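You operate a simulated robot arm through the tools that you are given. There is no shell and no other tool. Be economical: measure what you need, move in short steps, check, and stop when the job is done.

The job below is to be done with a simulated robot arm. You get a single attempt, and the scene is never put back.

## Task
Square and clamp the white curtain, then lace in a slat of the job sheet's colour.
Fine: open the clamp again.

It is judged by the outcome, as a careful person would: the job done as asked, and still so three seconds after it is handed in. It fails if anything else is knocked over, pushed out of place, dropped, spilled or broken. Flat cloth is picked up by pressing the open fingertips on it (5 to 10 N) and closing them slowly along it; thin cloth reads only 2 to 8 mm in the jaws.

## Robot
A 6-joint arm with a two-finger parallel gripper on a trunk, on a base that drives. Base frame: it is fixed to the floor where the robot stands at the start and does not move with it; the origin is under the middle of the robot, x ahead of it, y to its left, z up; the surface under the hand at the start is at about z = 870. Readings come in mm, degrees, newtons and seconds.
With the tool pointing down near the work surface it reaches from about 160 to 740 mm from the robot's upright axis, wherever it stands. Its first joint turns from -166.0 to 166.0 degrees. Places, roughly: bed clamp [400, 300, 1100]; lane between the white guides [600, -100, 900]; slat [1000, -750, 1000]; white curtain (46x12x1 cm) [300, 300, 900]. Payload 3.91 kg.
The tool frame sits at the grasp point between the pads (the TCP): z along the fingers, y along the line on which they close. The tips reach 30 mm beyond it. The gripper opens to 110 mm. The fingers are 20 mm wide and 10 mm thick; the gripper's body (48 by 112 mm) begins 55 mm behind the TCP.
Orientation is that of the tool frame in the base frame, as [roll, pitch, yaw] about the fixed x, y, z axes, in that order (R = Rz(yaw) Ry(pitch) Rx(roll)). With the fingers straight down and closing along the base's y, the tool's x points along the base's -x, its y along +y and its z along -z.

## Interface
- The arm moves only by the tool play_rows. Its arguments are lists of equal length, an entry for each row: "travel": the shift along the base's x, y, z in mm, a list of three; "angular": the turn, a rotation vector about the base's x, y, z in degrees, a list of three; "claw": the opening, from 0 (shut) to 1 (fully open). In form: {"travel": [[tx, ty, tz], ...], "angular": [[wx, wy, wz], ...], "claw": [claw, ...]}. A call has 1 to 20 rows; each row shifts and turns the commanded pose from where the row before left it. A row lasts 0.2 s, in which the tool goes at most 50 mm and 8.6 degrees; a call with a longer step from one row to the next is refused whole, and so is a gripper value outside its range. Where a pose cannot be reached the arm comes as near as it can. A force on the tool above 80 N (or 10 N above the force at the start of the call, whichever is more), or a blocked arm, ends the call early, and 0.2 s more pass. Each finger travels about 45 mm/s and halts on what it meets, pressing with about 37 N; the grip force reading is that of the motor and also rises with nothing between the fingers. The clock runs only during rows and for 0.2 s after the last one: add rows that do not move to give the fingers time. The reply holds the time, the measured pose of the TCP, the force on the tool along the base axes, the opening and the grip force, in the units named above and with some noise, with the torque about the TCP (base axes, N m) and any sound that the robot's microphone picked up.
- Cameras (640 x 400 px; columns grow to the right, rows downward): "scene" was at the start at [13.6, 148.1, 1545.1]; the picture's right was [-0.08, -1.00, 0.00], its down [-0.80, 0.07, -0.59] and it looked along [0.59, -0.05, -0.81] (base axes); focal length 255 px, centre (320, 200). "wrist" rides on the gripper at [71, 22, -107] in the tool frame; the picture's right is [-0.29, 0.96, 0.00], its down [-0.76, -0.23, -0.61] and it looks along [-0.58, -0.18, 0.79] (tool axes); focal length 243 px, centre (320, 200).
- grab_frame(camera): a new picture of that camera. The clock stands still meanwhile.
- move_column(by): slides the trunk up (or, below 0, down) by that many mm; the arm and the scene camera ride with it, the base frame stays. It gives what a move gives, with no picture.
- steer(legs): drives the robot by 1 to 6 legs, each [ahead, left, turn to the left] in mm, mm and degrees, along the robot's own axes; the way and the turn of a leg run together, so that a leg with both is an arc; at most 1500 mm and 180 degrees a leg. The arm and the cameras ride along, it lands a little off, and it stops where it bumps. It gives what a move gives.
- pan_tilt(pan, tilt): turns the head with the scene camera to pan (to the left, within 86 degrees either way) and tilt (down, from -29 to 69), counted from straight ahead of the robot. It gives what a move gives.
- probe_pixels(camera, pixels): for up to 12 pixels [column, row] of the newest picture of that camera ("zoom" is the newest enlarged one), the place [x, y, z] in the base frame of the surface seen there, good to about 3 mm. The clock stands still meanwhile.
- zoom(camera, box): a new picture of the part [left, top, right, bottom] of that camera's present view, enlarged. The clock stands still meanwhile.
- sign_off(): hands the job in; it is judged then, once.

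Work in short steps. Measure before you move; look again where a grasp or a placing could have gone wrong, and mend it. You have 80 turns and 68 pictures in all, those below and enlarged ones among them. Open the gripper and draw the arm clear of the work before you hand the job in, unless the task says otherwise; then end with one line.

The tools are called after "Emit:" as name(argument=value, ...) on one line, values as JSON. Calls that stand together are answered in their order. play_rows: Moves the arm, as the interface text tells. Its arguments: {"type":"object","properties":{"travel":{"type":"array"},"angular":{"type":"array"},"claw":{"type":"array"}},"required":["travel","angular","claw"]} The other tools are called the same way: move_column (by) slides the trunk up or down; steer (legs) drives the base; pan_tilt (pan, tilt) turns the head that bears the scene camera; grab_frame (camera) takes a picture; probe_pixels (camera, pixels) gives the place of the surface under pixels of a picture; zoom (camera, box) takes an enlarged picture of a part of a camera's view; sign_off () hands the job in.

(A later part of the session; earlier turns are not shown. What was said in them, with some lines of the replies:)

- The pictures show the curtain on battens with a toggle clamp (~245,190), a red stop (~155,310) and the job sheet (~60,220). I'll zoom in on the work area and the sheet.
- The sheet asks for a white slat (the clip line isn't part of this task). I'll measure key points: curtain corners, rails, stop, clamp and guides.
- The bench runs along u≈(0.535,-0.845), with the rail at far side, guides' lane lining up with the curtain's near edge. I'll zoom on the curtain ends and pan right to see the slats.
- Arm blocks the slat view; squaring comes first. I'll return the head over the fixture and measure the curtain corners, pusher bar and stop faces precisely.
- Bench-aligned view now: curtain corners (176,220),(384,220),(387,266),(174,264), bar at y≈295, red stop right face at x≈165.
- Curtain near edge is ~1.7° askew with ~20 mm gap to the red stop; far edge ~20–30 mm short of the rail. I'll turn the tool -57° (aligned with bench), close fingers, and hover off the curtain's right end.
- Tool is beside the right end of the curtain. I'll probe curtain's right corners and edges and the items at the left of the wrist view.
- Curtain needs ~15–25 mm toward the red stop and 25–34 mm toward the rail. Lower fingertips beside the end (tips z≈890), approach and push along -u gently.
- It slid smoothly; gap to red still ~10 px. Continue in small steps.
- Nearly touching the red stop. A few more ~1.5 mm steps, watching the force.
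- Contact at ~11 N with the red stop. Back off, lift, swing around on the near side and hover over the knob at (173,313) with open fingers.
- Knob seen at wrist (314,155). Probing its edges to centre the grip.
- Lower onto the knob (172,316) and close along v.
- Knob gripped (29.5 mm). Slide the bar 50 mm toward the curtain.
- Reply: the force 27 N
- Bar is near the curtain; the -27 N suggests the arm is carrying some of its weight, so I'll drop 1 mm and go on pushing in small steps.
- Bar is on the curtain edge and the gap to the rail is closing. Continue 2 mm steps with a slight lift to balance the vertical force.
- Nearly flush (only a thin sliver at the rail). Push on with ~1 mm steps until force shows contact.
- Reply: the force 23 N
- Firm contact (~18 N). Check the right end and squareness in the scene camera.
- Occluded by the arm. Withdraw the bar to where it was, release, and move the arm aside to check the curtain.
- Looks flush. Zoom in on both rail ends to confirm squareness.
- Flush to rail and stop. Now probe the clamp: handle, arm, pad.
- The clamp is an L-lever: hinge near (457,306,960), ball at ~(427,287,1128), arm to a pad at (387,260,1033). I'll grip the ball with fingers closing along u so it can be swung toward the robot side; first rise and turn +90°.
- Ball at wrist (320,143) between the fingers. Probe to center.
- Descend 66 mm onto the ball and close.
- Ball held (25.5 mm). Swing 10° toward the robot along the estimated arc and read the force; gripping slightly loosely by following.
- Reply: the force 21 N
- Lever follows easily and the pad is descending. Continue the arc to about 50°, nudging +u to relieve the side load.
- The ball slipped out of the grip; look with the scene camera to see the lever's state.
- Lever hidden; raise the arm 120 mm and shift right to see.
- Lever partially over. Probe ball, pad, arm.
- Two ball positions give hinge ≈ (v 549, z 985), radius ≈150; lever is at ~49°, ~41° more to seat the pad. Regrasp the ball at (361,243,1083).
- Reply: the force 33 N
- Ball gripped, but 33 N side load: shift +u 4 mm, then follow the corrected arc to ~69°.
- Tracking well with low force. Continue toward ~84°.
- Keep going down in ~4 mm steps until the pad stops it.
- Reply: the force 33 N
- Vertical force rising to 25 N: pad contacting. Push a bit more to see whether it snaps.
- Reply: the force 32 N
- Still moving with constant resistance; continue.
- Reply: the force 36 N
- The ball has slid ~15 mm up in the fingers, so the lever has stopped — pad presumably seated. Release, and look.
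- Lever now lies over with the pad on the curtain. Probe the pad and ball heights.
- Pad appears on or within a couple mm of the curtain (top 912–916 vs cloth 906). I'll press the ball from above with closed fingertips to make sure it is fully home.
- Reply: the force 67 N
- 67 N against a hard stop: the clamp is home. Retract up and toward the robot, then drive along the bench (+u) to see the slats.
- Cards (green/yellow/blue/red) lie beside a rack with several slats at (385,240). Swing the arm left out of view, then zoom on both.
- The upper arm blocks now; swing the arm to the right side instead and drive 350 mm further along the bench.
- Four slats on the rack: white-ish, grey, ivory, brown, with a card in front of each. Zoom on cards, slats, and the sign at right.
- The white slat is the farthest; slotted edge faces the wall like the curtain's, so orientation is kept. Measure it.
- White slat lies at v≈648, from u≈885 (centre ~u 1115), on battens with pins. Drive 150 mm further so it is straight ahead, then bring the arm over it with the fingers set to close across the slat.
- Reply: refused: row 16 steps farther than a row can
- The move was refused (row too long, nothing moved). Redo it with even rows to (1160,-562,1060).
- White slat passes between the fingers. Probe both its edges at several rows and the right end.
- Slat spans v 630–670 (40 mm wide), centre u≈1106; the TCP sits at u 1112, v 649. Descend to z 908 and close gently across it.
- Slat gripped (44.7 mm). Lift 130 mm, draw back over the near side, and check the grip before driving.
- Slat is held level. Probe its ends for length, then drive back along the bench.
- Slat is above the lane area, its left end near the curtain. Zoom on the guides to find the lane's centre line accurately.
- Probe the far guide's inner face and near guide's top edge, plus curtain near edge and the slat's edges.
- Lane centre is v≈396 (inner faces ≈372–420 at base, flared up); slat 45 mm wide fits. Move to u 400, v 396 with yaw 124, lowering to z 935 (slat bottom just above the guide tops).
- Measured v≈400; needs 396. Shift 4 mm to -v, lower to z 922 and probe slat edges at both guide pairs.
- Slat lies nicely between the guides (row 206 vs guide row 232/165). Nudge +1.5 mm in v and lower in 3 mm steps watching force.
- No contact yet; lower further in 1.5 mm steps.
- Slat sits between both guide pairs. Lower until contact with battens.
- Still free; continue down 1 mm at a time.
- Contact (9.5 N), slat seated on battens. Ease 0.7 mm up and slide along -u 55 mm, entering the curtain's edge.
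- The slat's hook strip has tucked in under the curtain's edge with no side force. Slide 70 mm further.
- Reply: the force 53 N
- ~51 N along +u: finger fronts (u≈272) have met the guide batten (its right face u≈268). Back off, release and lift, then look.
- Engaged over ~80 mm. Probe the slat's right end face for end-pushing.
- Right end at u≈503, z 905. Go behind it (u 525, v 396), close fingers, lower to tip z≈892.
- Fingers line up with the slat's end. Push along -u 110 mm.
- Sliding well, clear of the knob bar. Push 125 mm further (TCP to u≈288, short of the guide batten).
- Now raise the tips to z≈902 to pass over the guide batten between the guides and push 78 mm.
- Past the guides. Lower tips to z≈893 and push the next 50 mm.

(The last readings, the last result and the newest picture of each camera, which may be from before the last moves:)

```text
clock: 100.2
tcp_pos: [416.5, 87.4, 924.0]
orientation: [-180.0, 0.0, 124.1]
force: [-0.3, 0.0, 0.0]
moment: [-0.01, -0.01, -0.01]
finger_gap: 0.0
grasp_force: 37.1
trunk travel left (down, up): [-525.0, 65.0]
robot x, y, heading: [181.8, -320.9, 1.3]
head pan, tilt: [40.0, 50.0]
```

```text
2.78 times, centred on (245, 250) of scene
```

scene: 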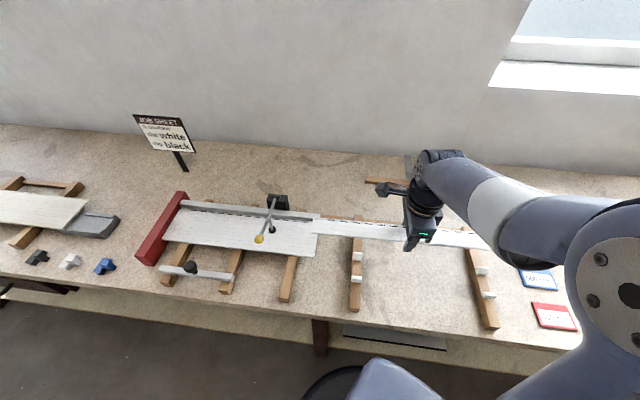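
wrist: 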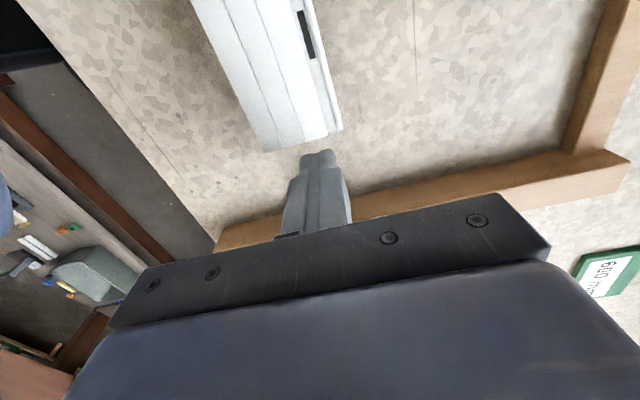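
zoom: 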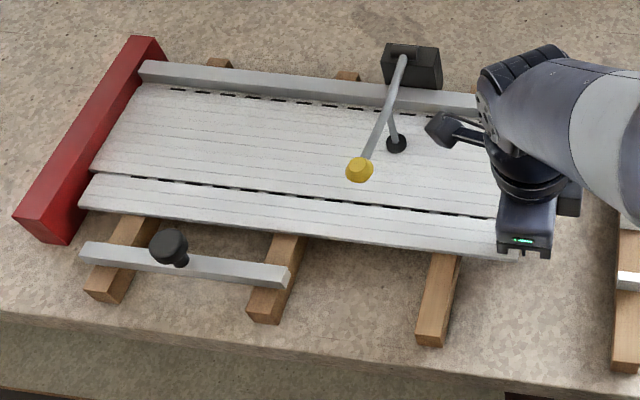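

Nearly home (~10 mm left). Continue with ~1.5 mm steps.

Emit:
play_rows(travel=[[-0.9, 1.3, 0], [-0.9, 1.3, 0], [-0.9, 1.3, 0], [-0.9, 1.3, 0], [-0.9, 1.3, 0], [-0.6, 0.8, 0]], angular=[[0, 0, 0], [0, 0, 0], [0, 0, 0], [0, 0, 0], [0, 0, 0], [0, 0, 0]], claw=[0, 0, 0, 0, 0, 0])

```text
clock: 101.6
tcp_pos: [412.3, 95.2, 924.1]
orientation: [179.9, 0.0, 124.1]
force: [0.3, -0.5, -0.2]
moment: [-0.04, 0.0, 0.01]
finger_gap: 0.0
grasp_force: 37.3
trunk travel left (down, up): [-525.0, 65.0]
robot x, y, heading: [179.7, -321.0, 1.3]
head pan, tilt: [40.0, 50.0]
```

Emit:
play_rows(travel=[[-0.6, 0.8, 0], [-0.6, 0.8, 0], [-0.6, 0.8, 0], [-0.6, 0.8, 0]], angular=[[0, 0, 0], [0, 0, 0], [0, 0, 0], [0, 0, 0]], claw=[0, 0, 0, 0])

Emit:
zoom(camera="scene", box=[130, 190, 230, 290])

```text
clock: 102.6
tcp_pos: [411.2, 97.3, 922.9]
orientation: [-180.0, 0.0, 124.0]
force: [2.9, -3.8, 1.9]
moment: [-0.06, -0.1, 0.01]
finger_gap: 0.1
grasp_force: 36.6
trunk travel left (down, up): [-525.0, 65.0]
robot x, y, heading: [181.4, -322.5, 1.4]
head pan, tilt: [40.0, 50.0]
```

```text
4.00 times, centred on (180, 240) of scene
```

zoom: 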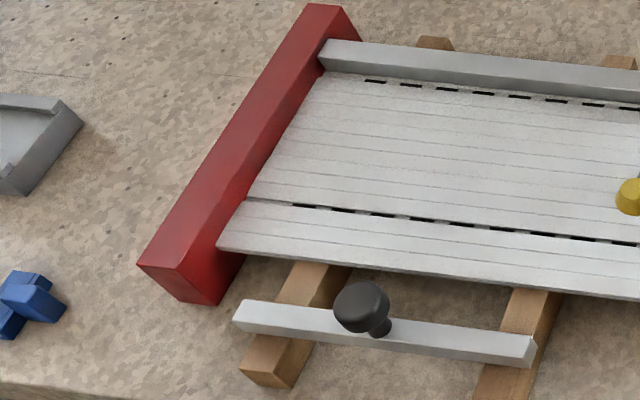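

Slat meets the red stop (force starting at 5 N). One more small press to seat, then back away.

Emit:
play_rows(travel=[[-0.4, 0.6, 0], [-0.4, 0.6, 0]], angular=[[0, 0, 0], [0, 0, 0]], claw=[0, 0])

```text
clock: 103.2
tcp_pos: [410.5, 97.9, 922.9]
orientation: [-179.9, 0.1, 124.0]
force: [8.2, -11.6, 0.2]
moment: [-0.23, -0.15, 0.01]
finger_gap: 0.0
grasp_force: 37.6
trunk travel left (down, up): [-525.0, 65.0]
robot x, y, heading: [184.0, -320.7, 1.5]
head pan, tilt: [40.0, 50.0]
```

14 N on the stop: slat fully home, ends in line. Now back off, rise, turn +90° and hover above the clamp's ball (325,218).

Emit:
play_rows(travel=[[5.6, -8.3, 0], [0, 0, 35], [0, 0, 45], [0, 0, 45], [0, 0, 45], [-8.3, 11.7, 0], [-8.3, 11.7, 0], [-8.3, 11.7, 0], [-8.3, 11.7, 0], [-8.3, 11.7, 0], [-8.3, 11.7, 0], [-8.3, 11.7, 0], [-8.3, 11.7, 0], [-8.3, 11.7, 0], [-8.3, 11.7, 0], [-8.3, 11.7, 0], [0, 0, 0]], angular=[[0, 0, 0], [0, 0, 0], [0, 0, 0], [0, 0, 0], [0, 0, 0], [0, 0, 8.18], [0, 0, 8.18], [0, 0, 8.18], [0, 0, 8.18], [0, 0, 8.18], [0, 0, 8.18], [0, 0, 8.18], [0, 0, 8.18], [0, 0, 8.18], [0, 0, 8.18], [0, 0, 8.18], [0, 0, 0]], claw=[0, 0, 0, 0, 0, 0.2, 0.4, 0.6, 0.6, 0.6, 0.6, 0.6, 0.6, 0.6, 0.6, 0.6, 0.6])

Emit:
grab_frame(camera="wrist")

Emit:
probe_pixels(camera="wrist", pixels=[[320, 145], [310, 140], [330, 140], [320, 130], [320, 155], [320, 120], [320, 165]])

```text
clock: 106.8
tcp_pos: [322.6, 220.3, 1093.9]
orientation: [-179.9, 0.0, -145.9]
force: [-0.5, -0.1, 0.3]
moment: [0.0, -0.01, 0.03]
finger_gap: 65.9
grasp_force: 0.1
trunk travel left (down, up): [-525.0, 65.0]
robot x, y, heading: [184.9, -326.2, 1.4]
head pan, tilt: [40.0, 50.0]
```

```text
6 pictures are left
```

wrist: 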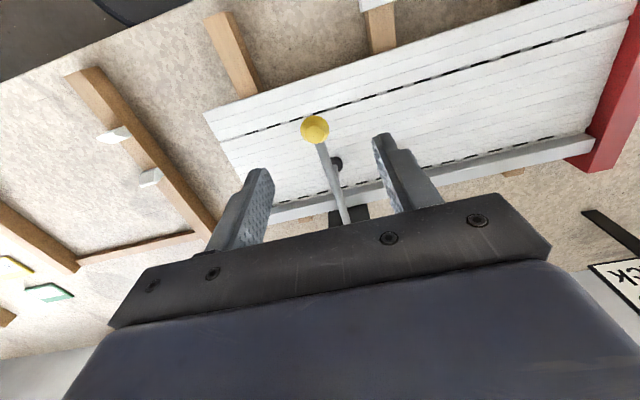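

```text
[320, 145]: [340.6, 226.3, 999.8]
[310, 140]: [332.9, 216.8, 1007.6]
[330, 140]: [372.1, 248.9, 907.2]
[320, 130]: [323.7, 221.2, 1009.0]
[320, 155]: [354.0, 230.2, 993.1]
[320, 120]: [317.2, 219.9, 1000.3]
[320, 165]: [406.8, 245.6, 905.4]
```

Slat is laced flush. Ball centre ≈(325,217,998): descend onto it and grip.

Emit:
play_rows(travel=[[2.5, -3, -35], [0, 0, -35], [0, 0, -26], [0, 0, 0], [0, 0, 0], [0, 0, 0], [0, 0, 0]], angular=[[0, 0, 0], [0, 0, 0], [0, 0, 0], [0, 0, 0], [0, 0, 0], [0, 0, 0], [0, 0, 0]], claw=[0.6, 0.6, 0.6, 0.45, 0.3, 0.15, 0.1])

```text
clock: 108.4
tcp_pos: [327.0, 216.7, 996.5]
orientation: [-179.9, -0.1, -146.0]
force: [5.8, -10.1, -1.6]
moment: [-0.21, 0.19, -0.02]
finger_gap: 25.3
grasp_force: 45.4
trunk travel left (down, up): [-525.0, 65.0]
robot x, y, heading: [185.0, -321.7, 1.5]
head pan, tilt: [40.0, 50.0]
```

Gripped (25.3 mm). Lift along the arc (hinge ≈ v 560, z 970, R 170) to ~50°.

Emit:
play_rows(travel=[[1.5, 1, 8.5], [1.5, 1, 8.5], [1.8, 1.25, 7], [1.8, 1.25, 7], [2.35, 1.6, 6.85], [2.35, 1.6, 6.85], [2.8, 1.9, 6.55], [2.8, 1.9, 6.55], [3.25, 2.2, 6.25], [3.25, 2.2, 6.25], [3.75, 2.5, 5.85], [3.75, 2.5, 5.85], [0, 0, 0]], angular=[[0, 0, 0], [0, 0, 0], [0, 0, 0], [0, 0, 0], [0, 0, 0], [0, 0, 0], [0, 0, 0], [0, 0, 0], [0, 0, 0], [0, 0, 0], [0, 0, 0], [0, 0, 0], [0, 0, 0]], claw=[0.1, 0.1, 0.1, 0.1, 0.1, 0.1, 0.1, 0.1, 0.1, 0.1, 0.1, 0.1, 0.1])

```text
clock: 111.2
tcp_pos: [357.6, 236.7, 1079.8]
orientation: [179.9, 0.0, -145.9]
force: [0.7, -13.8, -4.5]
moment: [-0.69, 0.96, 0.01]
finger_gap: 25.6
grasp_force: 44.7
trunk travel left (down, up): [-525.0, 65.0]
robot x, y, heading: [185.7, -318.9, 1.4]
head pan, tilt: [40.0, 50.0]
```

Holding well. Continue the arc to the original open angle (~14°).

Emit:
play_rows(travel=[[4.15, 2.8, 5.45], [4.15, 2.8, 5.45], [4.5, 3.05, 5], [4.5, 3.05, 5], [4.85, 3.25, 4.5], [4.85, 3.25, 4.5], [5.2, 3.5, 3.95], [5.2, 3.5, 3.95], [5.45, 3.65, 3.4], [5.45, 3.65, 3.4], [5.7, 3.85, 2.85], [5.7, 3.85, 2.85], [6.4, 4.35, 2.4], [5, 3.4, 2], [0, 0, 0]], angular=[[0, 0, 0], [0, 0, 0], [0, 0, 0], [0, 0, 0], [0, 0, 0], [0, 0, 0], [0, 0, 0], [0, 0, 0], [0, 0, 0], [0, 0, 0], [0, 0, 0], [0, 0, 0], [0, 0, 0], [0, 0, 0], [0, 0, 0]], claw=[0.1, 0.1, 0.1, 0.1, 0.1, 0.1, 0.1, 0.1, 0.1, 0.1, 0.1, 0.1, 0.1, 0.1, 0.1])

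```text
clock: 114.4
tcp_pos: [428.1, 283.0, 1136.0]
orientation: [179.9, 0.2, -145.9]
force: [-0.1, -13.8, 2.7]
moment: [-0.67, 0.89, 0.11]
finger_gap: 25.3
grasp_force: 45.1
trunk travel left (down, up): [-525.0, 65.0]
robot x, y, heading: [184.4, -322.4, 1.6]
head pan, tilt: [40.0, 50.0]
```

Ball is back at its starting place. Release, lift clear and move aside; then check.

Emit:
play_rows(travel=[[0, 0, 0], [0, 0, 0], [0, 0, 0], [0, 0, 30], [0, 0, 40], [20, -30, 0], [10, -40, 0], [0, -45, 0], [0, -45, 0], [0, -45, 0], [0, -45, 0]], angular=[[0, 0, 0], [0, 0, 0], [0, 0, 0], [0, 0, 0], [0, 0, 0], [0, 0, 0], [0, 0, 0], [0, 0, 0], [0, 0, 0], [0, 0, 0], [0, 0, 0]], claw=[0.3, 0.5, 0.6, 0.6, 0.6, 0.6, 0.6, 0.6, 0.6, 0.6, 0.6])

Emit:
grab_frame(camera="scene")

Emit:
zoom(camera="scene", box=[120, 170, 350, 310])

```text
clock: 116.8
tcp_pos: [456.2, 30.7, 1191.2]
orientation: [180.0, 0.0, -146.0]
force: [-0.4, -0.2, 0.2]
moment: [0.04, 0.02, -0.02]
finger_gap: 66.2
grasp_force: 0.1
out of reach, approached as far as the arm can: row 5
trunk travel left (down, up): [-525.0, 65.0]
robot x, y, heading: [182.0, -321.9, 1.4]
head pan, tilt: [40.0, 50.0]
```

```text
5 pictures are left
```

scene: 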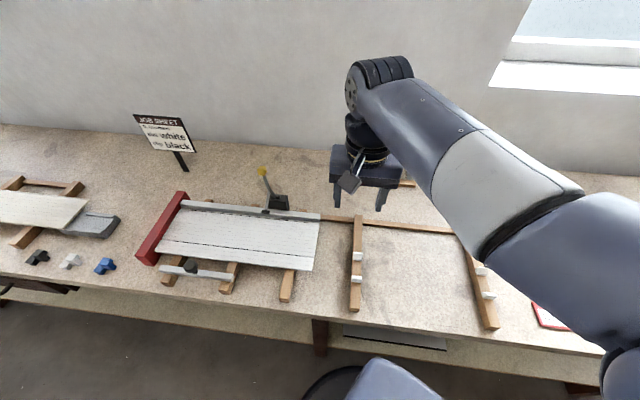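

```text
2.78 times, centred on (235, 240) of scene
```

zoom: 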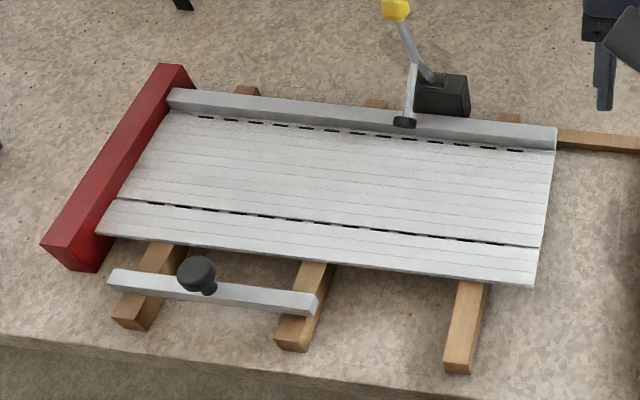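

The clamp is open again. The white slat is laced in, flush with the red stop and level with the curtain's end, and nothing else was moved. The arm is clear, so I'm handing in.

Emit:
sign_off()

```text
The job is handed in.
```

I squared the white curtain against the rail and the red stop and clamped it, laced in the white slat named on the job sheet until it met the stop, then opened the clamp again and handed the job in.
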